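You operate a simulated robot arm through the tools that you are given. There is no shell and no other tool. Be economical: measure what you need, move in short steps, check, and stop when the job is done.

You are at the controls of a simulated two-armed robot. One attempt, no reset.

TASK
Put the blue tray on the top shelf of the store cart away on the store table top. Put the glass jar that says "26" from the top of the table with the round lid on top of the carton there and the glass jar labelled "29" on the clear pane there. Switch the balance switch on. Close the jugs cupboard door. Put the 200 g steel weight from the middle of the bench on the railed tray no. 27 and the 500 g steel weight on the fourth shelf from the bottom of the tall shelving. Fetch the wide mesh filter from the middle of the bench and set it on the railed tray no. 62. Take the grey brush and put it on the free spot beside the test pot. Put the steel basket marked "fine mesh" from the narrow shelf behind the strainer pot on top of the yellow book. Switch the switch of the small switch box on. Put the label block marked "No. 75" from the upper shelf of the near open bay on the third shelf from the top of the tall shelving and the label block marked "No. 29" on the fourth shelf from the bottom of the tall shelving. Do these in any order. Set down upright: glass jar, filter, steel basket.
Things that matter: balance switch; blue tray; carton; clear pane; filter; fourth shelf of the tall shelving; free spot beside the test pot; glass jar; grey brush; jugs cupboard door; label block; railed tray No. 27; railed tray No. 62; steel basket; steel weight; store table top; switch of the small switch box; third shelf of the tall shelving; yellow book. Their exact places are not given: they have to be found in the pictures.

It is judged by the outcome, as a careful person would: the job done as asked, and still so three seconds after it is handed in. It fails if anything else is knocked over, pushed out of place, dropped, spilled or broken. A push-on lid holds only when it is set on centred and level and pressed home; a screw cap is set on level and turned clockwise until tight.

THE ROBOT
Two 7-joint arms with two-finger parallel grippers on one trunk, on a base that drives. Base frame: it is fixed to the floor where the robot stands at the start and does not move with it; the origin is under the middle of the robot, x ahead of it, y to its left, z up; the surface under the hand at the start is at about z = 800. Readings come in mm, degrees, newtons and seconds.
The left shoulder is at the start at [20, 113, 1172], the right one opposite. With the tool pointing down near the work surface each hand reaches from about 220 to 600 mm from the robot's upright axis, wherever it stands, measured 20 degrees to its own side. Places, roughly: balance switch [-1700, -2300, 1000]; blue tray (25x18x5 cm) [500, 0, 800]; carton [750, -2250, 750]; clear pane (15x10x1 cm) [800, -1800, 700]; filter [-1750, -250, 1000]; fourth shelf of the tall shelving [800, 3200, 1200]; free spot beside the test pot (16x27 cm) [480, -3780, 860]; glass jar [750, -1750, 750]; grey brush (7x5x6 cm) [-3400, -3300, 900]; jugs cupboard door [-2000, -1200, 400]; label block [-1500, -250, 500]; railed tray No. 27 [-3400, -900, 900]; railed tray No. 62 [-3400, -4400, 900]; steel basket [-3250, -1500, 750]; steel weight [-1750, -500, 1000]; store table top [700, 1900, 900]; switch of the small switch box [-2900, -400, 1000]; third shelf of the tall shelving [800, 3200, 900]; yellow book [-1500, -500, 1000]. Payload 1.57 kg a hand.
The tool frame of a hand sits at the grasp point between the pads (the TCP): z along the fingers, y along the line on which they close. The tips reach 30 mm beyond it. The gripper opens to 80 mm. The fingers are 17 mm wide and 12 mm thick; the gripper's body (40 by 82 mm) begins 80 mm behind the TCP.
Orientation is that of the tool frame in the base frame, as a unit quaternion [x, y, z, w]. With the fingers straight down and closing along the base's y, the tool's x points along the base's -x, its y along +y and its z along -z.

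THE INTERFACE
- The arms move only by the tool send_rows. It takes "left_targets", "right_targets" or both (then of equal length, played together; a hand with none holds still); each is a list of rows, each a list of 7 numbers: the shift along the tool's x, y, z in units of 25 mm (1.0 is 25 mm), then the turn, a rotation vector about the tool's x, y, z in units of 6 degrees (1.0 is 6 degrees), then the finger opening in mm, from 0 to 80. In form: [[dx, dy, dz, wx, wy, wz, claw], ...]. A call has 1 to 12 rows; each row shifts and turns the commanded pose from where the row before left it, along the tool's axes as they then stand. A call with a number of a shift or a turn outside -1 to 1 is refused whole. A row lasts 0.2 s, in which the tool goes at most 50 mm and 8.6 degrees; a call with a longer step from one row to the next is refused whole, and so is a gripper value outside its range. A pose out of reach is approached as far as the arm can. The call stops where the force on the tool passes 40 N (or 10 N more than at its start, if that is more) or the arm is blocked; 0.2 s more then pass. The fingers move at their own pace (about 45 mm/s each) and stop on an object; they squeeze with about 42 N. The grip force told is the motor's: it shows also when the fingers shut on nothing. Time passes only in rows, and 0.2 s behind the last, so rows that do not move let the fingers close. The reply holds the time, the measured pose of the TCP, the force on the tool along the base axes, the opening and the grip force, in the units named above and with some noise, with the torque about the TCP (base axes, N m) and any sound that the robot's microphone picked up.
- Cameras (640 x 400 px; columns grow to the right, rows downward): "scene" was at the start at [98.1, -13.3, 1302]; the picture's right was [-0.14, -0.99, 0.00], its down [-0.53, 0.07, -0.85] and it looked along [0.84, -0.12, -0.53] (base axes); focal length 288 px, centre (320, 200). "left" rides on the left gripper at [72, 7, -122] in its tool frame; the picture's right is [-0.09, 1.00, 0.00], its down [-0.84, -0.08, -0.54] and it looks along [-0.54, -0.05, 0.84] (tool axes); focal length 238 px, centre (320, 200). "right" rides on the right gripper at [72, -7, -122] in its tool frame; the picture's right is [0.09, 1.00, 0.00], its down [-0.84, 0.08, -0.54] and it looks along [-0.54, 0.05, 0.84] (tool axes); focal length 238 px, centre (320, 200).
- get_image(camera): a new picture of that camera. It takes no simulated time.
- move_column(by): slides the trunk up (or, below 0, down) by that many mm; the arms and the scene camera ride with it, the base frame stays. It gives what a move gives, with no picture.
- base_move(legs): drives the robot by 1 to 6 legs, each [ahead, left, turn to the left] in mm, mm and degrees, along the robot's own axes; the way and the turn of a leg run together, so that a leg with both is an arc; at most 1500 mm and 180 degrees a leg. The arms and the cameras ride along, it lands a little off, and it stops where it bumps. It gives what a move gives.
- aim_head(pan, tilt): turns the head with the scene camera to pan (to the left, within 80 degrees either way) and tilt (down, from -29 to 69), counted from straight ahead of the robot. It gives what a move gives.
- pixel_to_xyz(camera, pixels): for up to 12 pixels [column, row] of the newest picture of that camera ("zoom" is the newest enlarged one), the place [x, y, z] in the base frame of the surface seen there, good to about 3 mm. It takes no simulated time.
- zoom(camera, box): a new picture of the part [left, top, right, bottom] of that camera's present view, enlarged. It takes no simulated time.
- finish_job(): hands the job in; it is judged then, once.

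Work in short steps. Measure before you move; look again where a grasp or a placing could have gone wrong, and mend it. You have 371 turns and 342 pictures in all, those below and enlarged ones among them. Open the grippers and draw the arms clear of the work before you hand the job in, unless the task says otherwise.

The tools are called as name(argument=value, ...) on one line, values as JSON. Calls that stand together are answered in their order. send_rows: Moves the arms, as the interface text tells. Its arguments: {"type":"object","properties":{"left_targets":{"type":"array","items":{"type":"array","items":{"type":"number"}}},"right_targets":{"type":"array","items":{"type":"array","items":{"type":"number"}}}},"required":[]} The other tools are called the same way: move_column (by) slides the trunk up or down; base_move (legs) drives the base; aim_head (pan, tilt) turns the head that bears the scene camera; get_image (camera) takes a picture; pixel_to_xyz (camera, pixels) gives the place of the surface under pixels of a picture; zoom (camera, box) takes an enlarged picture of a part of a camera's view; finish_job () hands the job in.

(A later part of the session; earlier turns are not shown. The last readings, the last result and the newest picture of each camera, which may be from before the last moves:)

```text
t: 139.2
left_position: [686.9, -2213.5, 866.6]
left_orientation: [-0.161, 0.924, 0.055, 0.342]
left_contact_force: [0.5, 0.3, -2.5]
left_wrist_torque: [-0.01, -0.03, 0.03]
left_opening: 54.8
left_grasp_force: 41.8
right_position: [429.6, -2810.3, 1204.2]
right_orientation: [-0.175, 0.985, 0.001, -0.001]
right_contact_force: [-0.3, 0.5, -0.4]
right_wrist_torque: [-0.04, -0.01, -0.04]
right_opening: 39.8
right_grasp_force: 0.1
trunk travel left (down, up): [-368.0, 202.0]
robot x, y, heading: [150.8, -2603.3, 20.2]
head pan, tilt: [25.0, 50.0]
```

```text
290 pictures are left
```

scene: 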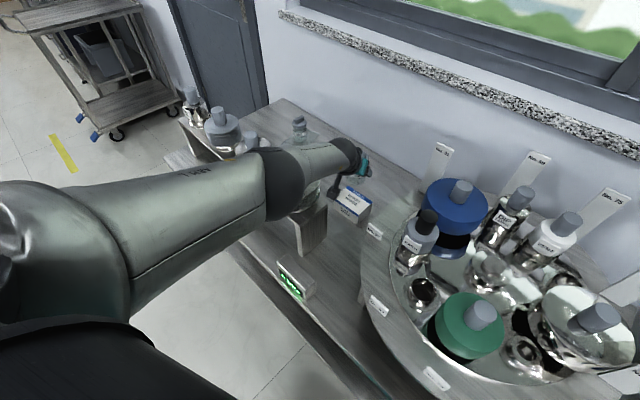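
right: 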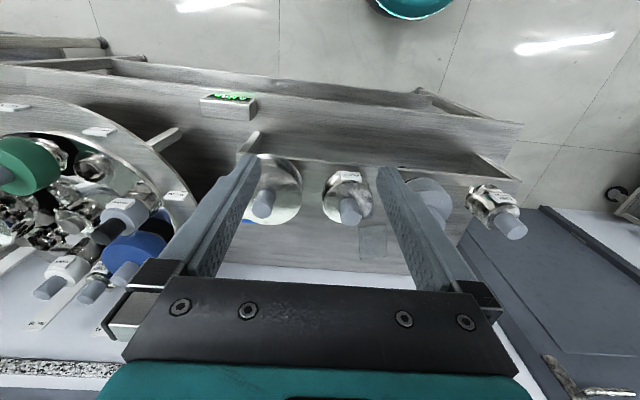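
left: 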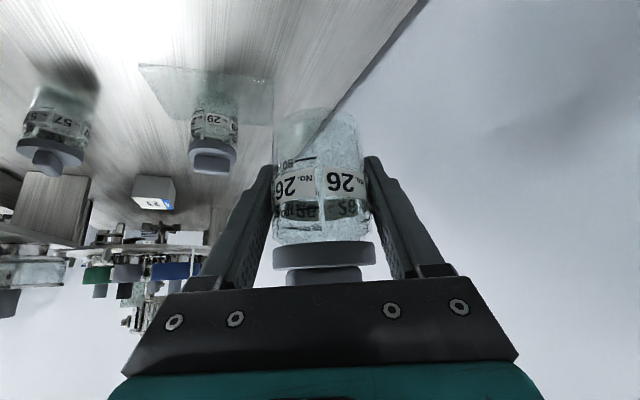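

I check how near the forearm is to the big bottle before the last 92 mm down.

zoom(camera="scene", box=[230, 110, 390, 240])

pixel_to_xyz(camera="scene", pixels=[[270, 190], [285, 205], [290, 170], [320, 150], [322, 172], [345, 150], [300, 215], [310, 205]])

get_image(camera="left")

```text
3.08 times, centred on (310, 175) of scene
```

zoom: 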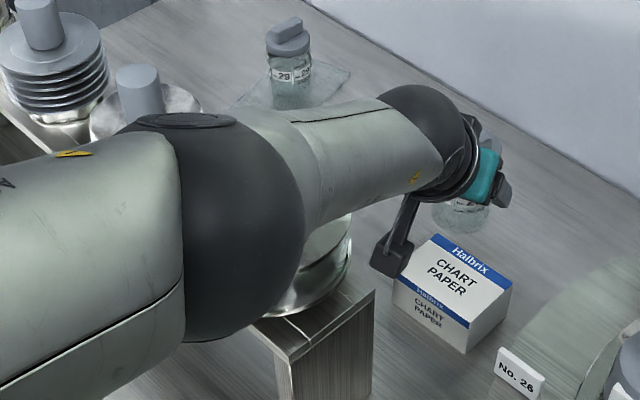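

```text
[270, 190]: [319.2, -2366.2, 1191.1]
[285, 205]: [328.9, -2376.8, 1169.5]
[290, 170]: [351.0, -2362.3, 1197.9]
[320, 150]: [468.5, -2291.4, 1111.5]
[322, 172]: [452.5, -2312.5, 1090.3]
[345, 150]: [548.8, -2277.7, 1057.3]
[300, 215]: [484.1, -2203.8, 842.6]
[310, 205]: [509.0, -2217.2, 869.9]
```

```text
288 pictures are left
```

left: 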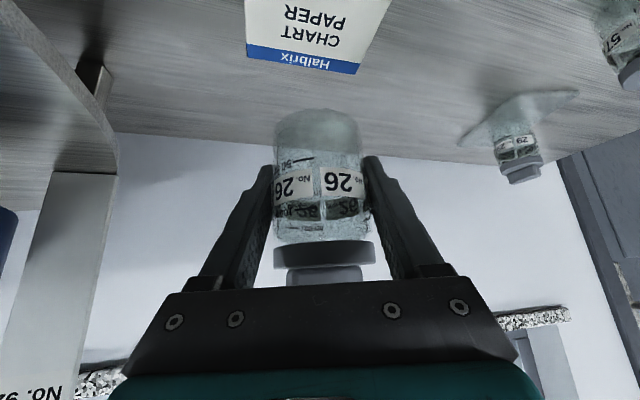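

Forearm keeps ~20 mm from the bottle. I lower 55 and look again at the hanging camera box near the rack end.

move_column(by=-55)

zoom(camera="scene", box=[260, 100, 400, 230])

get_image(camera="left")

```text
t: 140.1
left_position: [686.4, -2213.3, 812.8]
left_orientation: [-0.16, 0.924, 0.054, 0.342]
left_contact_force: [-1.0, 0.8, -1.2]
left_wrist_torque: [0.0, 0.01, -0.01]
left_opening: 55.1
left_grasp_force: 41.7
right_position: [430.8, -2810.9, 1148.2]
right_orientation: [-0.176, 0.984, 0.0, 0.0]
right_contact_force: [-0.2, -0.1, -0.1]
right_wrist_torque: [0.02, -0.01, -0.01]
right_opening: 40.1
right_grasp_force: 0.0
trunk travel left (down, up): [-313.0, 257.0]
robot x, y, heading: [148.5, -2602.5, 20.2]
head pan, tilt: [25.0, 50.0]
```

```text
3.08 times, centred on (330, 165) of scene
```

zoom: 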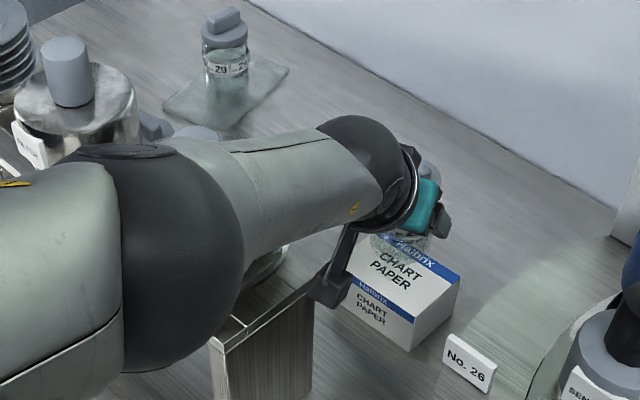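

```text
286 pictures are left
```

left: 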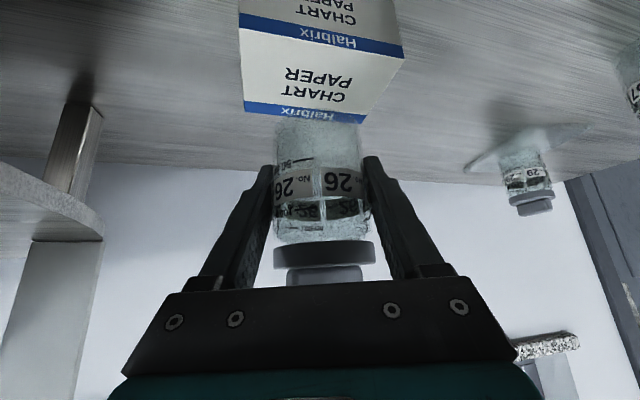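

pixel_to_xyz(camera="zoom", pixels=[[322, 290], [338, 300], [335, 270], [312, 292], [300, 300], [290, 275], [230, 340], [360, 310]])

```text
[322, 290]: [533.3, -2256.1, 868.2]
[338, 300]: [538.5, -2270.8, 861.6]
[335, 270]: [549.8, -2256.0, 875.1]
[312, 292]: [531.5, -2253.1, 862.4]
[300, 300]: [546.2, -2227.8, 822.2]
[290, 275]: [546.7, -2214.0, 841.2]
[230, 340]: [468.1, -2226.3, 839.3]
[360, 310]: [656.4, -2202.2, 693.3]
```

25 mm clear. I lower by rows: 33 mm, then feel.

send_rows(left_targets=[[0.286, 0, 0.334, 0, 0, 0, 30], [0.286, 0, 0.334, 0, 0, 0, 30], [0.286, 0, 0.334, 0, 0, 0, 30], [0.026, 0, 0.03, 0, 0, 0, 30], [0, 0, 0, 0, 0, 0, 30]])

get_image(camera="left")

```text
t: 141.3
left_position: [683.9, -2215.8, 803.1]
left_orientation: [-0.161, 0.924, 0.055, 0.342]
left_contact_force: [-0.6, -0.8, -1.4]
left_wrist_torque: [0.0, -0.01, -0.01]
left_opening: 54.9
left_grasp_force: 41.9
left hand out of reach, approached as far as the arm can: row 1, 2, 3
right_position: [430.5, -2811.3, 1149.3]
right_orientation: [-0.176, 0.984, 0.001, 0.0]
right_contact_force: [-0.7, -0.6, -0.1]
right_wrist_torque: [0.0, 0.0, 0.01]
right_opening: 39.9
right_grasp_force: 0.1
trunk travel left (down, up): [-313.0, 257.0]
robot x, y, heading: [150.9, -2605.6, 19.9]
head pan, tilt: [25.0, 50.0]
```

```text
285 pictures are left
```

left: 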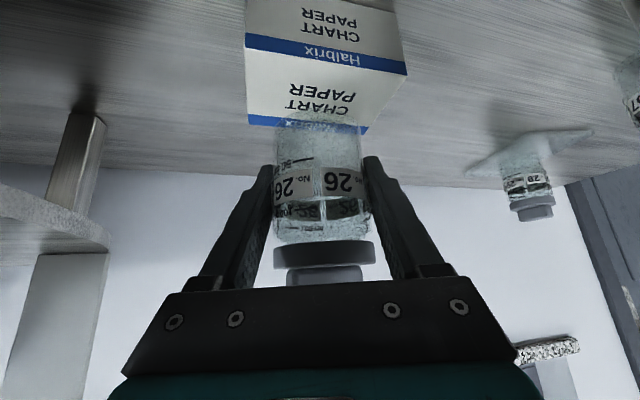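

Arm is at its reach limit, so I use base (5 ahead) and column for the rest.

base_move(legs=[[5, 1, 0]])

move_column(by=-26)

get_image(camera="left")

zoom(camera="scene", box=[290, 110, 390, 210])

```text
t: 142.0
left_position: [687.5, -2213.6, 804.6]
left_orientation: [-0.16, 0.925, 0.054, 0.342]
left_contact_force: [-0.6, 0.4, -1.5]
left_wrist_torque: [-0.01, 0.02, 0.06]
left_opening: 55.1
left_grasp_force: 42.6
right_position: [435.3, -2808.3, 1148.3]
right_orientation: [-0.175, 0.984, 0.002, -0.001]
right_contact_force: [0.1, 0.5, -0.1]
right_wrist_torque: [-0.03, 0.01, -0.03]
right_opening: 39.9
right_grasp_force: 0.0
trunk travel left (down, up): [-313.0, 257.0]
robot x, y, heading: [150.4, -2601.8, 20.2]
head pan, tilt: [25.0, 50.0]
```

```text
t: 142.8
left_position: [687.6, -2213.9, 778.3]
left_orientation: [-0.161, 0.924, 0.055, 0.341]
left_contact_force: [-0.1, -0.3, -1.8]
left_wrist_torque: [0.0, 0.01, -0.02]
left_opening: 55.1
left_grasp_force: 41.9
right_position: [434.5, -2807.2, 1122.5]
right_orientation: [-0.176, 0.984, 0.001, -0.001]
right_contact_force: [0.2, 0.0, 0.5]
right_wrist_torque: [0.01, 0.01, 0.01]
right_opening: 40.1
right_grasp_force: 0.0
trunk travel left (down, up): [-287.0, 283.0]
robot x, y, heading: [152.7, -2601.7, 20.0]
head pan, tilt: [25.0, 50.0]
```

```text
284 pictures are left
```

left: 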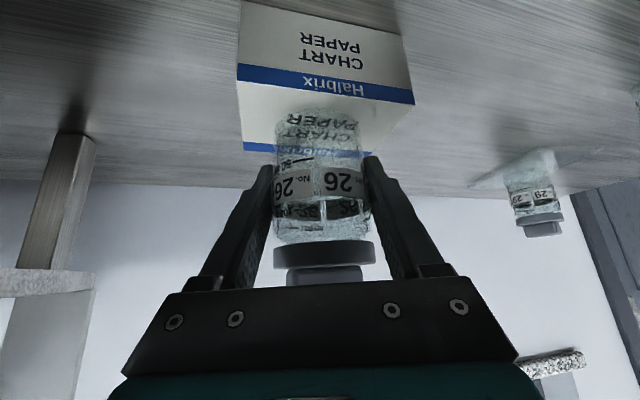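

```text
4.00 times, centred on (340, 160) of scene
```

zoom: 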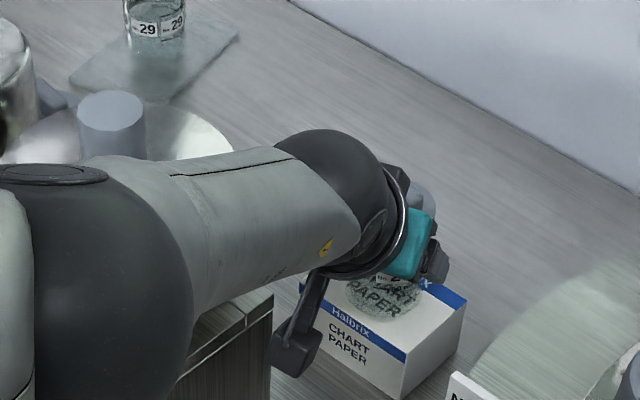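

Centred over the carton. I lower the column in small bites.

move_column(by=-3)

move_column(by=-2)

```text
t: 143.3
left_position: [687.6, -2214.0, 776.5]
left_orientation: [-0.161, 0.924, 0.055, 0.342]
left_contact_force: [0.2, 0.6, -2.9]
left_wrist_torque: [0.02, -0.04, -0.02]
left_opening: 55.1
left_grasp_force: 41.7
right_position: [433.7, -2808.1, 1120.9]
right_orientation: [-0.176, 0.984, 0.0, -0.001]
right_contact_force: [-0.5, -0.1, -0.2]
right_wrist_torque: [0.0, 0.02, 0.04]
right_opening: 40.0
right_grasp_force: 0.1
trunk travel left (down, up): [-284.0, 286.0]
robot x, y, heading: [156.1, -2602.5, 20.3]
head pan, tilt: [25.0, 50.0]
```

```text
t: 143.8
left_position: [687.5, -2213.9, 774.9]
left_orientation: [-0.16, 0.924, 0.054, 0.343]
left_contact_force: [0.1, 0.4, 0.8]
left_wrist_torque: [0.04, 0.01, -0.02]
left_opening: 54.9
left_grasp_force: 42.1
right_position: [435.4, -2807.7, 1118.4]
right_orientation: [-0.175, 0.985, 0.001, -0.001]
right_contact_force: [0.5, -0.1, 0.2]
right_wrist_torque: [0.01, -0.01, -0.04]
right_opening: 39.8
right_grasp_force: 0.1
trunk travel left (down, up): [-282.0, 288.0]
robot x, y, heading: [150.0, -2600.4, 20.4]
head pan, tilt: [25.0, 50.0]
```

Contact. I open and draw back along the tool axis.

send_rows(left_targets=[[0, 0, 0, 0, 0, 0, 60], [0, 0, 0, 0, 0, 0, 75], [0, 0, 0, 0, 0, 0, 80], [0, 0, -0.3, 0, 0, 0, 80], [0, 0, -0.8, 0, 0, 0, 80], [0, 0, -0.9, 0, 0, 0, 80], [0, 0, -0.9, 0, 0, 0, 80]])

move_column(by=250)

get_image(camera="scene")

```text
t: 145.4
left_position: [642.2, -2228.1, 827.6]
left_orientation: [-0.161, 0.924, 0.055, 0.343]
left_contact_force: [0.1, 0.1, 0.1]
left_wrist_torque: [-0.02, 0.02, 0.01]
left_opening: 80.1
left_grasp_force: 0.1
right_position: [436.0, -2806.9, 1118.2]
right_orientation: [-0.175, 0.984, 0.0, -0.001]
right_contact_force: [0.0, 0.6, -0.6]
right_wrist_torque: [-0.02, 0.0, -0.01]
right_opening: 39.8
right_grasp_force: 0.1
trunk travel left (down, up): [-282.0, 288.0]
robot x, y, heading: [151.2, -2603.4, 20.3]
head pan, tilt: [25.0, 50.0]
```

```text
t: 148.0
left_position: [643.1, -2229.2, 1077.3]
left_orientation: [-0.161, 0.924, 0.055, 0.342]
left_contact_force: [0.0, -0.2, 0.1]
left_wrist_torque: [-0.01, -0.01, 0.02]
left_opening: 80.1
left_grasp_force: 0.0
right_position: [434.8, -2807.2, 1367.3]
right_orientation: [-0.176, 0.984, 0.001, -0.001]
right_contact_force: [0.2, -0.2, -0.8]
right_wrist_torque: [0.04, 0.0, 0.0]
right_opening: 39.8
right_grasp_force: 0.0
trunk travel left (down, up): [-532.0, 38.0]
robot x, y, heading: [153.1, -2601.1, 20.4]
head pan, tilt: [25.0, 50.0]
```

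```text
282 pictures are left
```

scene: 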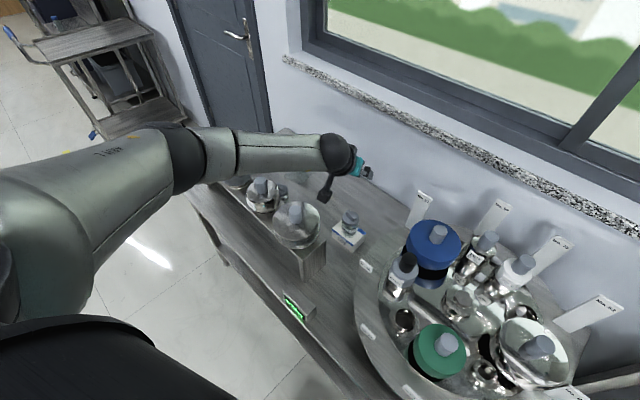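

Jar 26 stands on the carton. I back off and return both hands to a neutral pose.

base_move(legs=[[-520, 0, 0]])

send_rows(left_targets=[[0, 0, 0, 0, 0.964, 0, 80], [0, 0, 0, 0, 0.964, 0, 80], [0, 0, 0, 0, 0.964, 0, 80], [0, 0, 0, 0, 0.964, 0, 80], [0, 0, 0, 0, 0.964, 0, 80], [0, 0, 0, 0, 0.964, 0, 80], [0, 0, 0, 0, 0.964, 0, 80], [1, 0, 0, 0, 0, 0, 80], [1, 0, 0, 0, 0, 0, 80], [1, 0, 0, 0, 0, 0, 80], [1, 0, 0, 0, 0, 0, 80], [1, 0, 0, 0, 0, 0, 80]], right_targets=[[-0.3, 0, 1, 0, 0, 0, 80], [-0.3, 0, 1, 0, 0, 0, 80], [-0.3, 0, 1, 0, 0, 0, 80], [-0.3, 0, 1, 0, 0, 0, 80], [-0.5, 0, 1, 0, 0, 0, 80], [-0.5, 0, 1, 0, 0, 0, 80], [-0.5, 0, 1, 0, 0, 0, 80], [-0.5, 0, 1, 0, 0, 0, 80], [-0.5, 0, 1, 0, 0, 0, 80], [-0.5, 0, 1, 0, 0, 0, 80], [-0.5, 0, 0, 0, 0, 0, 80], [-0.5, 0, 0, 0, 0, 0, 80]])

base_move(legs=[[0, 0, 140]])

aim_head(pan=0, tilt=15)

get_image(camera="scene")

```text
t: 151.0
left_position: [154.4, -2409.9, 1077.7]
left_orientation: [-0.158, 0.924, 0.054, 0.343]
left_contact_force: [-0.1, 0.1, -0.5]
left_wrist_torque: [-0.03, 0.0, 0.0]
left_opening: 80.1
left_grasp_force: 0.0
right_position: [-55.3, -2987.7, 1367.7]
right_orientation: [-0.173, 0.985, 0.001, 0.0]
right_contact_force: [-1.3, 0.3, 0.1]
right_wrist_torque: [-0.01, 0.0, -0.03]
right_opening: 39.9
right_grasp_force: 0.0
trunk travel left (down, up): [-532.0, 38.0]
robot x, y, heading: [-337.6, -2780.8, 19.9]
head pan, tilt: [25.0, 50.0]
```

```text
t: 153.6
left_position: [13.9, -2479.5, 1104.1]
left_orientation: [-0.167, 0.986, -0.005, 0.001]
left_contact_force: [-0.2, 1.0, 0.0]
left_wrist_torque: [-0.02, 0.0, 0.0]
left_opening: 80.1
left_grasp_force: 0.1
left hand out of reach, approached as far as the arm can: row 6, 7
right_position: [70.3, -2943.2, 1118.5]
right_orientation: [-0.173, 0.985, 0.0, -0.001]
right_contact_force: [-0.3, 0.1, 0.5]
right_wrist_torque: [-0.02, 0.01, -0.02]
right_opening: 80.1
right_grasp_force: 0.1
right hand out of reach, approached as far as the arm can: row 1
trunk travel left (down, up): [-532.0, 38.0]
robot x, y, heading: [-333.9, -2781.8, 20.0]
head pan, tilt: [25.0, 50.0]
```

```text
t: 159.8
left_position: [-798.1, -2787.6, 1103.9]
left_orientation: [0.984, -0.178, 0.0, -0.005]
left_contact_force: [0.8, 0.1, 0.3]
left_wrist_torque: [0.0, -0.01, 0.01]
left_opening: 80.2
left_grasp_force: 0.0
right_position: [-544.2, -2396.4, 1118.1]
right_orientation: [0.985, -0.173, 0.001, 0.001]
right_contact_force: [0.0, -0.2, 0.0]
right_wrist_torque: [0.0, 0.0, 0.02]
right_opening: 79.7
right_grasp_force: 0.0
trunk travel left (down, up): [-532.0, 38.0]
robot x, y, heading: [-337.5, -2782.5, 160.4]
head pan, tilt: [25.0, 50.0]
```

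```text
t: 160.8
left_position: [-796.8, -2786.7, 1103.4]
left_orientation: [0.984, -0.178, 0.0, -0.004]
left_contact_force: [0.5, 1.1, 0.9]
left_wrist_torque: [-0.01, -0.01, -0.02]
left_opening: 80.0
left_grasp_force: 0.1
right_position: [-542.6, -2396.7, 1118.0]
right_orientation: [0.985, -0.172, 0.001, 0.001]
right_contact_force: [-0.4, -0.2, -0.1]
right_wrist_torque: [0.01, 0.0, -0.01]
right_opening: 79.9
right_grasp_force: 0.0
trunk travel left (down, up): [-532.0, 38.0]
robot x, y, heading: [-335.9, -2783.8, 160.2]
head pan, tilt: [0.0, 15.0]
```

```text
281 pictures are left
```

scene: 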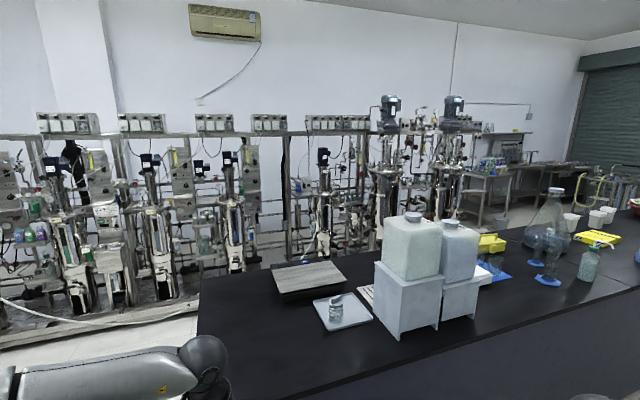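

I see the island end with a balance-like device at (340,310). I zoom and measure.

zoom(camera="scene", box=[260, 180, 640, 350])

pixel_to_xyz(camera="scene", pixels=[[201, 285], [310, 275], [340, 315], [205, 330], [368, 295], [380, 330], [490, 280], [550, 225], [600, 237], [270, 265], [430, 345]])

```text
1.68 times, centred on (450, 265) of scene
```

zoom: 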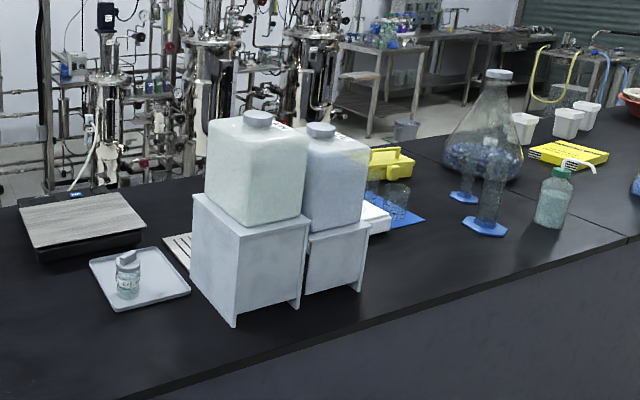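

```text
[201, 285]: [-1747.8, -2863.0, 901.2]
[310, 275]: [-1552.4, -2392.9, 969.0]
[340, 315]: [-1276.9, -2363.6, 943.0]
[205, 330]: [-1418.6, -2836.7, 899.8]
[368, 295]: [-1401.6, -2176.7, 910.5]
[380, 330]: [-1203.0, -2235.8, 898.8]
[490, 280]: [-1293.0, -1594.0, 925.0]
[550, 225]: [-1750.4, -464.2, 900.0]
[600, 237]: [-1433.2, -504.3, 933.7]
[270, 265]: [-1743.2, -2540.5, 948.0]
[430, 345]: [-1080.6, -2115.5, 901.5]
```

The balance stands at (−1650,−2430), its front probably on the far side. I drive around the island's end and look.

base_move(legs=[[0, 0, 20], [900, 600, 0]])

aim_head(pan=-10, tilt=20)

get_image(camera="scene")

```text
t: 167.5
left_position: [-1674.0, -3538.1, 1105.8]
left_orientation: [1.0, -0.009, -0.001, -0.004]
left_contact_force: [0.2, 0.4, -0.6]
left_wrist_torque: [0.01, 0.01, 0.03]
left_opening: 80.0
left_grasp_force: 0.1
right_position: [-1565.7, -3084.9, 1119.9]
right_orientation: [1.0, -0.003, 0.002, 0.001]
right_contact_force: [-0.5, 0.2, -0.7]
right_wrist_torque: [0.0, -0.04, -0.05]
right_opening: 80.3
right_grasp_force: 0.1
trunk travel left (down, up): [-532.0, 38.0]
robot x, y, heading: [-1242.8, -3377.9, 179.9]
head pan, tilt: [0.0, 15.0]
```

```text
t: 168.2
left_position: [-1673.5, -3537.4, 1103.8]
left_orientation: [1.0, -0.01, -0.001, -0.006]
left_contact_force: [-0.6, -0.8, -0.3]
left_wrist_torque: [0.02, 0.01, 0.0]
left_opening: 79.9
left_grasp_force: 0.0
right_position: [-1565.1, -3085.1, 1118.2]
right_orientation: [1.0, -0.004, 0.001, 0.001]
right_contact_force: [-0.3, -0.3, -0.3]
right_wrist_torque: [-0.01, 0.0, -0.02]
right_opening: 80.1
right_grasp_force: 0.2
trunk travel left (down, up): [-532.0, 38.0]
robot x, y, heading: [-1238.4, -3380.9, 180.0]
head pan, tilt: [-10.0, 20.0]
```

```text
279 pictures are left
```

scene: 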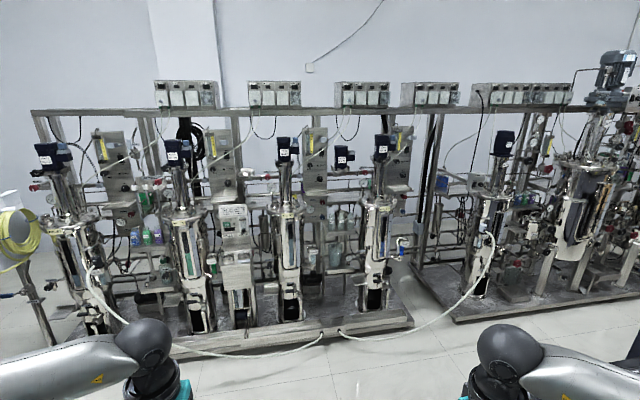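

I measure the skid fronts and hoses, and zoom at the skid in the middle for brush/railed trays.

pixel_to_xyz(camera="scene", pixels=[[320, 343], [460, 320], [410, 325], [180, 352], [330, 245], [145, 240], [235, 270], [515, 255], [80, 260], [20, 240]])

zoom(camera="scene", box=[40, 170, 300, 340])

zoom(camera="scene", box=[290, 170, 550, 340])

```text
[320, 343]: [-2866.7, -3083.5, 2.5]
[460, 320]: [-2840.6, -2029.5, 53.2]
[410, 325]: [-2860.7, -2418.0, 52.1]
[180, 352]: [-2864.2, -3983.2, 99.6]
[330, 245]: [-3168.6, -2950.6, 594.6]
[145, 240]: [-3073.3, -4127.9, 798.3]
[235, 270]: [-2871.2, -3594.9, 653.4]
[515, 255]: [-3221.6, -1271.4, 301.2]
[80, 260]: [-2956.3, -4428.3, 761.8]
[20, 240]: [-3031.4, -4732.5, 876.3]
```

```text
2.35 times, centred on (170, 255) of scene
```

zoom: 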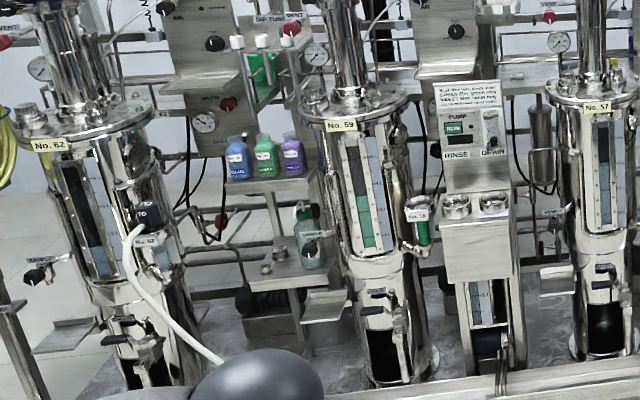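

```text
2.35 times, centred on (420, 255) of scene
```

zoom: 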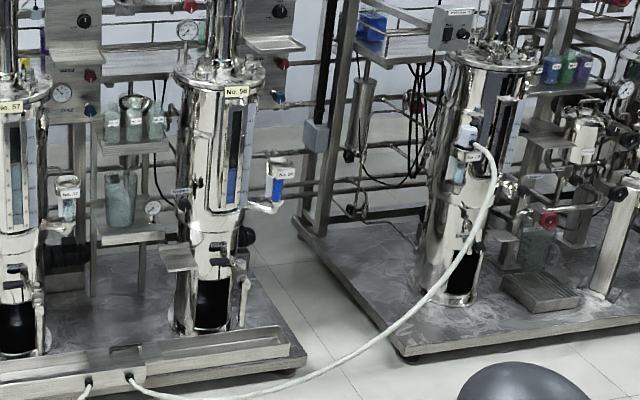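

I drive into the far aisle, facing the island from behind at y≈−2430.

base_move(legs=[[1050, 0, 0], [0, 0, 180], [0, 900, 0]])

aim_head(pan=10, tilt=25)

get_image(camera="scene")

```text
t: 185.3
left_position: [-1874.4, -2313.7, 1104.2]
left_orientation: [-0.001, 1.0, -0.005, 0.001]
left_contact_force: [-0.9, 0.3, -0.3]
left_wrist_torque: [-0.02, 0.0, 0.01]
left_opening: 80.0
left_grasp_force: 0.1
right_position: [-1974.4, -2769.6, 1118.7]
right_orientation: [-0.007, 1.0, 0.001, -0.002]
right_contact_force: [0.4, -0.6, 0.0]
right_wrist_torque: [0.01, -0.01, -0.01]
right_opening: 80.0
right_grasp_force: 0.2
trunk travel left (down, up): [-532.0, 38.0]
robot x, y, heading: [-2302.9, -2482.1, 0.9]
head pan, tilt: [-10.0, 20.0]
```

```text
t: 186.1
left_position: [-1874.3, -2314.9, 1103.9]
left_orientation: [-0.001, 1.0, -0.006, 0.001]
left_contact_force: [-0.2, 0.0, 0.1]
left_wrist_torque: [-0.01, 0.04, -0.03]
left_opening: 80.1
left_grasp_force: 0.1
right_position: [-1973.2, -2769.7, 1118.5]
right_orientation: [-0.007, 1.0, 0.001, -0.001]
right_contact_force: [-0.7, 1.3, -0.3]
right_wrist_torque: [-0.02, 0.0, 0.02]
right_opening: 79.9
right_grasp_force: 0.1
trunk travel left (down, up): [-532.0, 38.0]
robot x, y, heading: [-2303.5, -2483.1, 0.8]
head pan, tilt: [10.0, 25.0]
```

```text
276 pictures are left
```

scene: 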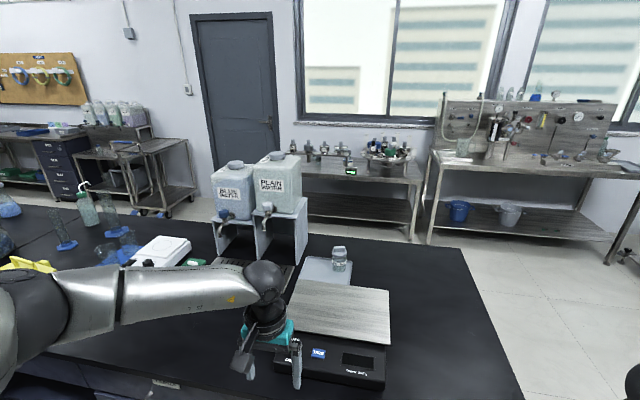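

The balance front faces me. I zoom on it, and measure the switch at (318,352).

zoom(camera="scene", box=[240, 280, 400, 400])

zoom(camera="scene", box=[90, 220, 230, 290])

pixel_to_xyz(camera="scene", pixels=[[318, 353], [290, 350], [365, 370], [350, 378], [175, 250], [480, 300], [340, 300], [390, 345]])

```text
3.33 times, centred on (320, 340) of scene
```

zoom: 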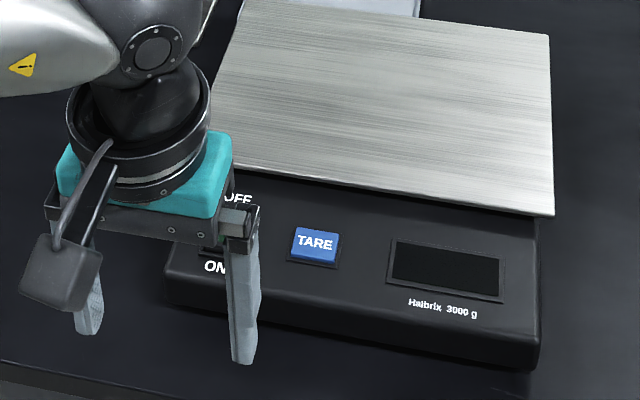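

```text
4.57 times, centred on (160, 255) of scene
```

zoom: 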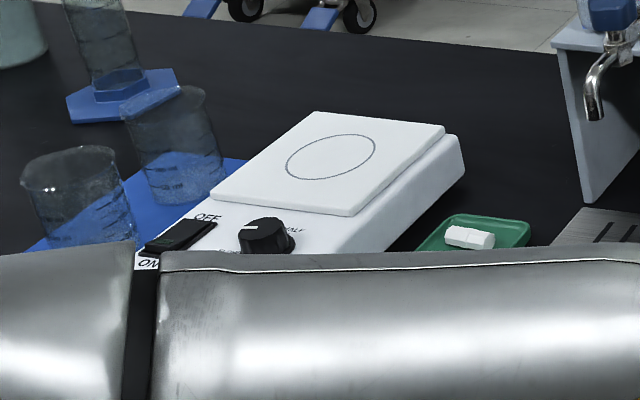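

```text
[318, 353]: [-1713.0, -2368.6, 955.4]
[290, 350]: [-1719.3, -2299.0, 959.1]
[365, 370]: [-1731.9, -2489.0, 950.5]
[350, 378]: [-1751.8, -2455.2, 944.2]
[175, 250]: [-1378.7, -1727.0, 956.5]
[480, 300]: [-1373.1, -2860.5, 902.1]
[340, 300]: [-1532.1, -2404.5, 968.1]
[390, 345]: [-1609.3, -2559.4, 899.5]
```

The rocker OFF/ON lies behind the left finger. I move the left hand away to see it.

send_rows(left_targets=[[0.5, 1, 0, 0, 0, 0, 0], [0.5, 1, 0, 0, 0, 0, 0], [0.5, 1, 0, 0, 0, 0, 0], [0.5, 1, 0, 0, 0, 0, 0], [0, 1, 0, 0, 0, 0, 0]])

zoom(camera="scene", box=[260, 320, 350, 390])

```text
t: 187.3
left_position: [-1926.1, -2188.6, 1102.5]
left_orientation: [0.0, 1.0, -0.005, 0.001]
left_contact_force: [0.4, -0.3, 0.1]
left_wrist_torque: [-0.03, 0.0, 0.02]
left_opening: 0.1
left_grasp_force: 14.8
right_position: [-1973.5, -2769.5, 1119.4]
right_orientation: [-0.006, 1.0, 0.001, -0.001]
right_contact_force: [-0.1, -0.8, 0.3]
right_wrist_torque: [-0.03, -0.01, 0.02]
right_opening: 80.1
right_grasp_force: 0.0
trunk travel left (down, up): [-532.0, 38.0]
robot x, y, heading: [-2303.5, -2480.5, 0.9]
head pan, tilt: [10.0, 25.0]
```

```text
5.71 times, centred on (305, 355) of scene
```

zoom: 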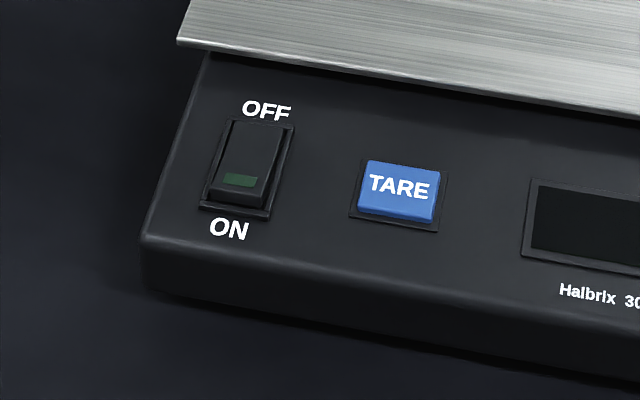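

The ON end (near me) stands raised, so it is off. I measure the rocker.

pixel_to_xyz(camera="zoom", pixels=[[240, 130], [282, 140], [212, 192], [258, 205], [238, 188], [250, 155], [230, 228], [190, 200]])

```text
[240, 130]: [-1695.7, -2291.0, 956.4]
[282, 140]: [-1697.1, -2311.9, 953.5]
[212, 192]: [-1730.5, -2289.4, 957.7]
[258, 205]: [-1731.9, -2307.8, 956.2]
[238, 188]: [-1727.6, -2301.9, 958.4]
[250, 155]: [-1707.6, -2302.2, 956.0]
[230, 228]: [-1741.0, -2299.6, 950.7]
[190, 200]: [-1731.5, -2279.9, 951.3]
```

I drive 80 closer, lower the column 80, then move the closed left hand above the ON end.

base_move(legs=[[80, 0, -0.8]])

move_column(by=-80)

```text
t: 188.4
left_position: [-1841.1, -2195.5, 1102.3]
left_orientation: [0.005, 1.0, -0.004, 0.0]
left_contact_force: [0.5, 0.2, 0.3]
left_wrist_torque: [0.01, -0.02, 0.0]
left_opening: 0.2
left_grasp_force: 21.1
right_position: [-1897.4, -2773.6, 1118.0]
right_orientation: [-0.001, 1.0, 0.001, -0.001]
right_contact_force: [0.1, -0.2, -0.7]
right_wrist_torque: [0.04, 0.02, -0.01]
right_opening: 80.1
right_grasp_force: 0.2
trunk travel left (down, up): [-532.0, 38.0]
robot x, y, heading: [-2224.8, -2484.9, -0.0]
head pan, tilt: [10.0, 25.0]
```

```text
t: 189.5
left_position: [-1843.5, -2194.1, 1023.4]
left_orientation: [0.005, 1.0, -0.006, 0.001]
left_contact_force: [-0.7, 0.4, 0.3]
left_wrist_torque: [0.0, 0.0, 0.0]
left_opening: 0.0
left_grasp_force: 21.5
right_position: [-1897.5, -2774.1, 1038.3]
right_orientation: [0.0, 1.0, 0.001, -0.001]
right_contact_force: [-0.1, -0.6, 0.1]
right_wrist_torque: [0.0, -0.01, 0.03]
right_opening: 80.0
right_grasp_force: 0.1
trunk travel left (down, up): [-452.0, 118.0]
robot x, y, heading: [-2222.7, -2482.2, 0.1]
head pan, tilt: [10.0, 25.0]
```

send_rows(left_targets=[[-0.773, -0.707, 0, 0, 0, 0, 0], [-0.773, -0.707, 0, 0, 0, 0, 0], [-0.773, -0.707, 0, 0, 0, 0, 0], [-0.773, -0.707, 0, 0, 0, 0, 0], [-0.773, -0.707, 0.3, 0, 0, 0, 0], [-0.773, -0.707, 0.4, 0, 0, 0, 0]])

zoom(camera="scene", box=[200, 280, 360, 400])

get_image(camera="left")

```text
t: 190.9
left_position: [-1727.3, -2301.7, 1006.3]
left_orientation: [0.005, 1.0, -0.005, 0.001]
left_contact_force: [-0.4, 0.6, -0.2]
left_wrist_torque: [0.0, 0.0, 0.0]
left_opening: 0.0
left_grasp_force: 20.9
right_position: [-1898.9, -2774.4, 1037.8]
right_orientation: [-0.001, 1.0, 0.001, -0.001]
right_contact_force: [-0.2, -0.4, 0.0]
right_wrist_torque: [0.0, 0.04, -0.01]
right_opening: 79.8
right_grasp_force: 0.1
trunk travel left (down, up): [-452.0, 118.0]
robot x, y, heading: [-2225.0, -2482.0, 0.2]
head pan, tilt: [10.0, 25.0]
```

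```text
3.33 times, centred on (280, 340) of scene
```

zoom: 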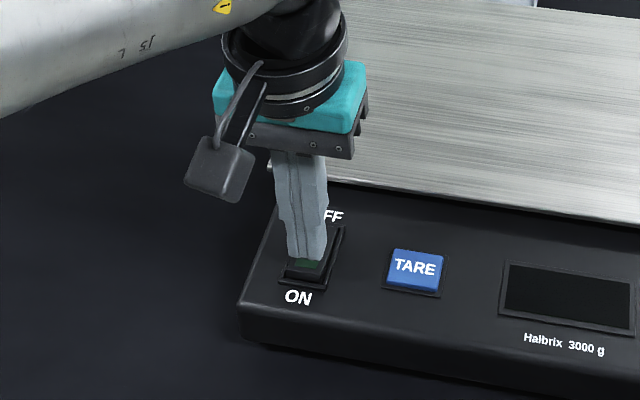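

```text
271 pictures are left
```

left: 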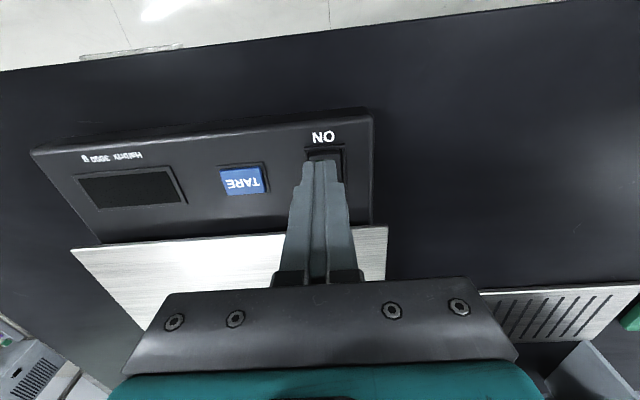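

Aligned above the ON end. I press down in small steps.

send_rows(left_targets=[[0, 0, 0.3, 0, 0, 0, 0], [0, 0, 0.3, 0, 0, 0, 0], [0, 0, 0.12, 0, 0, 0, 0], [0, 0, 0.12, 0, 0, 0, 0], [0, 0, 0.12, 0, 0, 0, 0]])

```text
t: 192.1
left_position: [-1727.0, -2302.9, 985.9]
left_orientation: [0.005, 1.0, -0.005, 0.004]
left_contact_force: [-6.5, 3.5, 28.0]
left_wrist_torque: [0.2, -0.05, -0.23]
left_opening: 0.2
left_grasp_force: 21.6
right_position: [-1901.6, -2773.3, 1038.3]
right_orientation: [-0.001, 1.0, 0.001, 0.001]
right_contact_force: [-0.1, 0.3, 0.2]
right_wrist_torque: [-0.01, 0.0, 0.03]
right_opening: 80.1
right_grasp_force: 0.0
trunk travel left (down, up): [-452.0, 118.0]
robot x, y, heading: [-2228.0, -2485.1, 0.4]
head pan, tilt: [10.0, 25.0]
heard: click
```

A click was heard. I lift and look.

send_rows(left_targets=[[0, 0, -0.6, 0, 0, 0, 0], [0, 0, -1, 0, 0, 0, 0], [0, 0, -1, 0, 0, 0, 0], [0.5, 1, -1, 0, 0, 0, 0], [0.5, 1, 0, 0, 0, 0, 0], [0.5, 1, 0, 0, 0, 0, 0]])

zoom(camera="scene", box=[220, 300, 380, 400])

aim_head(pan=55, tilt=20)

get_image(camera="scene")

```text
t: 193.5
left_position: [-1763.0, -2224.7, 1071.6]
left_orientation: [0.005, 1.0, -0.005, 0.0]
left_contact_force: [-0.2, 0.9, 0.0]
left_wrist_torque: [-0.05, -0.02, 0.02]
left_opening: 0.0
left_grasp_force: 21.3
right_position: [-1900.5, -2772.2, 1039.3]
right_orientation: [-0.001, 1.0, 0.001, -0.001]
right_contact_force: [-1.4, -0.5, 0.1]
right_wrist_torque: [-0.03, -0.03, -0.01]
right_opening: 79.9
right_grasp_force: 0.1
trunk travel left (down, up): [-452.0, 118.0]
robot x, y, heading: [-2223.6, -2480.1, 0.2]
head pan, tilt: [10.0, 25.0]
```

```text
4.00 times, centred on (300, 350) of scene
```

zoom: 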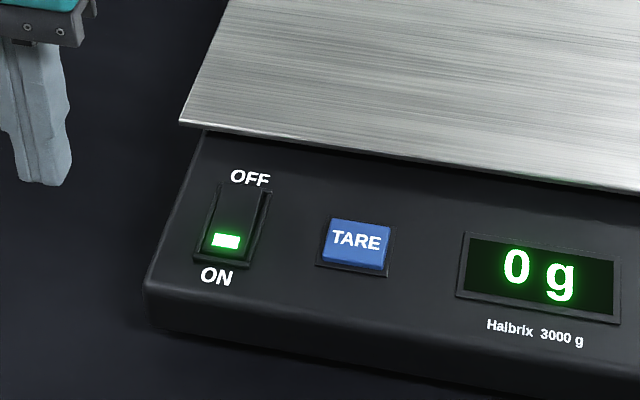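

```text
t: 194.7
left_position: [-1763.8, -2225.5, 1072.0]
left_orientation: [0.005, 1.0, -0.005, 0.001]
left_contact_force: [-0.9, -0.2, 0.2]
left_wrist_torque: [0.01, -0.03, 0.0]
left_opening: 0.0
left_grasp_force: 21.2
right_position: [-1899.3, -2773.8, 1038.1]
right_orientation: [-0.001, 1.0, 0.0, 0.0]
right_contact_force: [-0.5, 0.3, 0.1]
right_wrist_torque: [-0.01, -0.01, 0.01]
right_opening: 80.2
right_grasp_force: 0.1
trunk travel left (down, up): [-452.0, 118.0]
robot x, y, heading: [-2222.6, -2483.5, -0.0]
head pan, tilt: [55.0, 20.0]
```

```text
269 pictures are left
```

scene: 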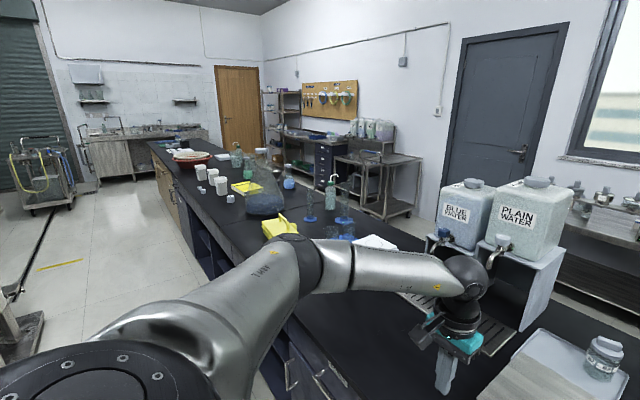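

Balance is on ("0 g"). I back off and go along the aisle to y≈−1500, then look at the cupboard.

base_move(legs=[[-170, 0, 0], [0, 700, 0]])

aim_head(pan=45, tilt=35)

get_image(camera="scene")

```text
t: 199.6
left_position: [-1935.5, -1525.3, 1072.6]
left_orientation: [0.003, 1.0, -0.005, 0.001]
left_contact_force: [-0.4, 0.2, -0.4]
left_wrist_torque: [-0.02, 0.07, -0.08]
left_opening: 0.0
left_grasp_force: 21.1
right_position: [-2068.5, -2073.5, 1038.6]
right_orientation: [-0.002, 1.0, 0.0, -0.001]
right_contact_force: [-0.2, -0.2, -0.3]
right_wrist_torque: [0.01, -0.03, 0.01]
right_opening: 80.0
right_grasp_force: 0.0
trunk travel left (down, up): [-452.0, 118.0]
robot x, y, heading: [-2395.8, -1784.7, 0.5]
head pan, tilt: [55.0, 20.0]
```

```text
t: 200.3
left_position: [-1935.6, -1525.6, 1072.3]
left_orientation: [0.005, 1.0, -0.005, 0.001]
left_contact_force: [-0.4, -0.2, -0.3]
left_wrist_torque: [0.0, 0.01, 0.02]
left_opening: 0.1
left_grasp_force: 21.1
right_position: [-2069.5, -2073.6, 1038.7]
right_orientation: [-0.002, 1.0, 0.001, 0.0]
right_contact_force: [-0.1, 1.4, 0.1]
right_wrist_torque: [0.0, -0.02, -0.01]
right_opening: 80.2
right_grasp_force: 0.1
trunk travel left (down, up): [-452.0, 118.0]
robot x, y, heading: [-2397.0, -1781.7, -0.1]
head pan, tilt: [45.0, 35.0]
```

```text
268 pictures are left
```

scene: 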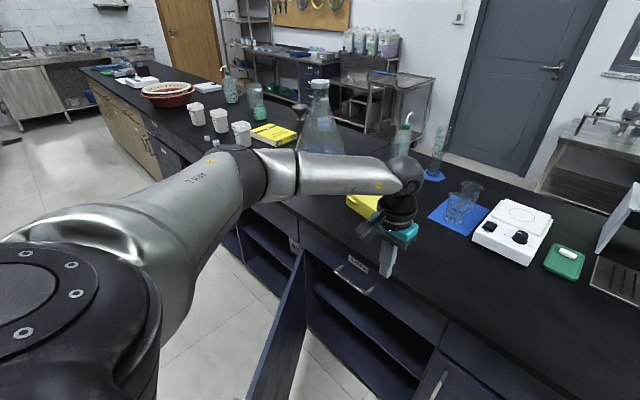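

An open door sticks out at (280,330), hinged on its left side. I zoom for its label and measure.

zoom(camera="scene", box=[200, 220, 460, 400])

pixel_to_xyz(camera="scene", pixels=[[302, 255], [250, 385], [290, 300], [280, 350], [305, 310], [320, 260], [350, 272], [440, 330], [290, 340], [265, 395], [225, 240], [400, 390]])

```text
2.22 times, centred on (330, 310) of scene
```

zoom: 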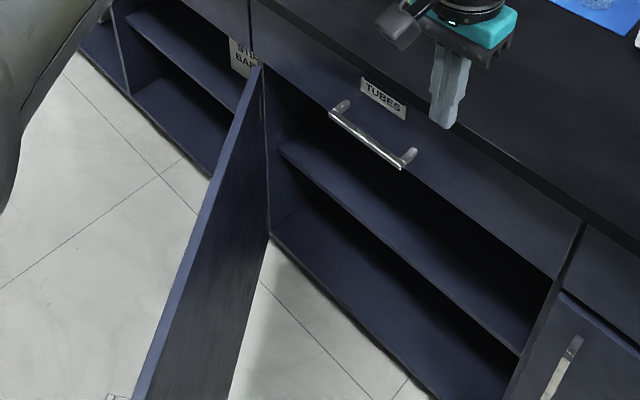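

```text
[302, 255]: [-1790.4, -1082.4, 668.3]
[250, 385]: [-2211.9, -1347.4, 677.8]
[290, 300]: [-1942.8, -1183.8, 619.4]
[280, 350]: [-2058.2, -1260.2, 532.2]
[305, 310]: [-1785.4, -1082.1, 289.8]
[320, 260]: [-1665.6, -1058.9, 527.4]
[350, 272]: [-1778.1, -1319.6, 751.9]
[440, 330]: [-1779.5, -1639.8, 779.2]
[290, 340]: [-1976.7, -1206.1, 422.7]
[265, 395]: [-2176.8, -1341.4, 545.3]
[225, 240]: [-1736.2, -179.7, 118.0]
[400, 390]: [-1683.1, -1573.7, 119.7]
```

Door: hinge (−1785,−1080), free edge (−2212,−1347), top z≈670. I'll push it shut from outside with the right hand. I drive back 125 then left to y≈−1040.

base_move(legs=[[-125, 0, 0], [0, 740, 0]])

aim_head(pan=-10, tilt=45)

send_rows(right_targets=[[-1, 0.8, 0, 0, 0, 0, 0], [-1, 0.8, 0, 0, 0, 0, 0], [-1, 0.8, 0, 0, 0, 0, 0], [-1, 0.8, 0, 0, 0, 0, 0], [-1, 0.8, 0, 0, -0.9, 0, 0], [-0.5, 0.8, 0, 0, -0.9, 0, 0], [0, 0, 0, 0, -0.9, 0, 0], [0, 0, 0, 0, -0.9, 0, 0], [0, 0, 0, 0, -0.9, 0, 0], [0, 0, 0, 0, -0.9, 0, 0], [0, 0, 0, 0, -0.9, 0, 0]])

get_image(camera="scene")

```text
t: 205.2
left_position: [-2065.1, -789.7, 1071.1]
left_orientation: [0.003, 1.0, -0.006, 0.001]
left_contact_force: [-0.6, -1.0, 0.0]
left_wrist_torque: [-0.08, -0.01, -0.01]
left_opening: 0.0
left_grasp_force: 21.9
right_position: [-2196.9, -1338.2, 1037.6]
right_orientation: [-0.003, 1.0, 0.0, 0.0]
right_contact_force: [0.5, 0.2, -0.4]
right_wrist_torque: [-0.01, 0.03, 0.05]
right_opening: 79.9
right_grasp_force: 0.1
trunk travel left (down, up): [-452.0, 118.0]
robot x, y, heading: [-2521.5, -1047.3, 0.4]
head pan, tilt: [45.0, 35.0]
```

```text
t: 206.4
left_position: [-2064.8, -790.0, 1071.7]
left_orientation: [0.004, 1.0, -0.006, 0.001]
left_contact_force: [0.2, 0.6, -0.8]
left_wrist_torque: [-0.02, 0.02, 0.02]
left_opening: 0.1
left_grasp_force: 21.8
right_position: [-2196.4, -1339.4, 1038.0]
right_orientation: [-0.002, 1.0, 0.001, -0.001]
right_contact_force: [0.7, 0.3, 0.2]
right_wrist_torque: [0.03, 0.03, -0.02]
right_opening: 80.2
right_grasp_force: 0.0
trunk travel left (down, up): [-452.0, 118.0]
robot x, y, heading: [-2525.4, -1050.8, 0.6]
head pan, tilt: [-10.0, 45.0]
```

```text
t: 208.8
left_position: [-2064.6, -791.1, 1071.0]
left_orientation: [0.004, 1.0, -0.005, 0.002]
left_contact_force: [0.5, -0.2, 1.1]
left_wrist_torque: [0.01, -0.01, 0.04]
left_opening: 0.0
left_grasp_force: 20.8
right_position: [-2060.6, -1218.2, 1039.7]
right_orientation: [-0.002, 0.946, 0.002, 0.324]
right_contact_force: [0.4, 0.1, 0.0]
right_wrist_torque: [0.02, 0.0, 0.04]
right_opening: 0.0
right_grasp_force: 21.1
trunk travel left (down, up): [-452.0, 118.0]
robot x, y, heading: [-2528.1, -1049.0, 0.2]
head pan, tilt: [-10.0, 45.0]
```

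```text
266 pictures are left
```

scene: 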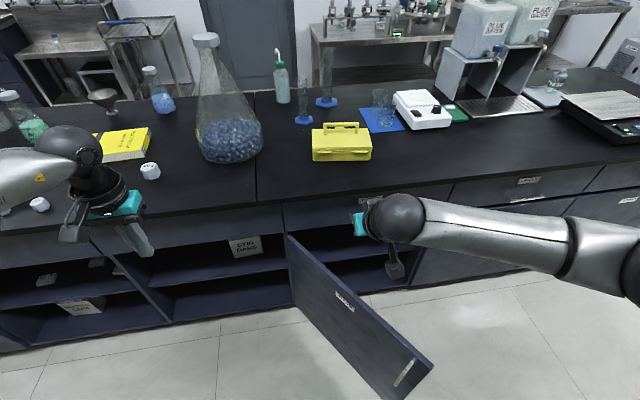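

I check the door label and its geometry from here.

zoom(camera="scene", box=[270, 220, 450, 400])

pixel_to_xyz(camera="scene", pixels=[[290, 240], [430, 362], [400, 385], [345, 305], [320, 290], [360, 330], [405, 370], [300, 300]])

```text
2.22 times, centred on (360, 310) of scene
```

zoom: 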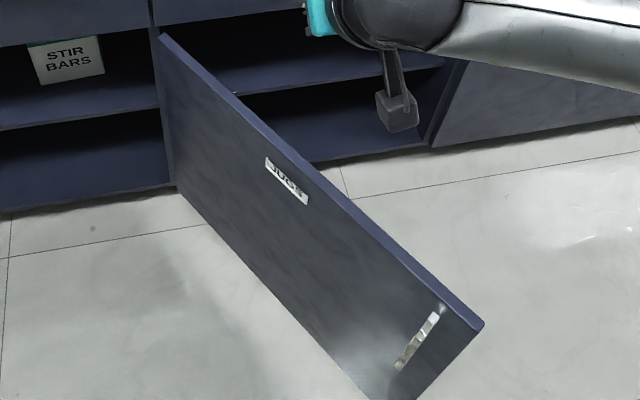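

```text
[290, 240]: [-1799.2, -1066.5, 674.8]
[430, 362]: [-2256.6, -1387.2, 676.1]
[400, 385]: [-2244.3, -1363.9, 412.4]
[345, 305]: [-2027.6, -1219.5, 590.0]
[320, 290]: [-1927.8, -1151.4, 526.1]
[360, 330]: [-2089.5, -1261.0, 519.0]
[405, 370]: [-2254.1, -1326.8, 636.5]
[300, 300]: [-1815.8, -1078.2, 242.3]
```

It says JUGS. I set the hand outside the door face, lower the trunk fully.

send_rows(right_targets=[[0.8, 0.8, -0.65, 0, 0, 0, 0], [0.8, 0.8, -0.65, 0, 0, 0, 0]])

move_column(by=-450)

get_image(camera="scene")

```text
t: 209.4
left_position: [-2063.9, -789.7, 1071.3]
left_orientation: [0.003, 1.0, -0.005, 0.001]
left_contact_force: [0.2, -0.1, 0.0]
left_wrist_torque: [0.02, 0.03, 0.01]
left_opening: 0.0
left_grasp_force: 21.3
right_position: [-2112.4, -1178.6, 1039.9]
right_orientation: [-0.002, 0.946, 0.002, 0.323]
right_contact_force: [-0.5, 0.4, -0.1]
right_wrist_torque: [0.03, 0.01, 0.0]
right_opening: 0.0
right_grasp_force: 21.1
trunk travel left (down, up): [-452.0, 118.0]
robot x, y, heading: [-2526.2, -1052.9, 0.4]
head pan, tilt: [-10.0, 45.0]
```

```text
refused: -450 is not a number from -400 to 400
```

```text
264 pictures are left
```

scene: 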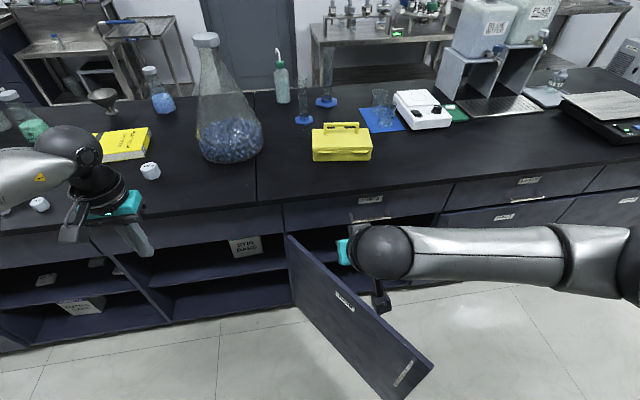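

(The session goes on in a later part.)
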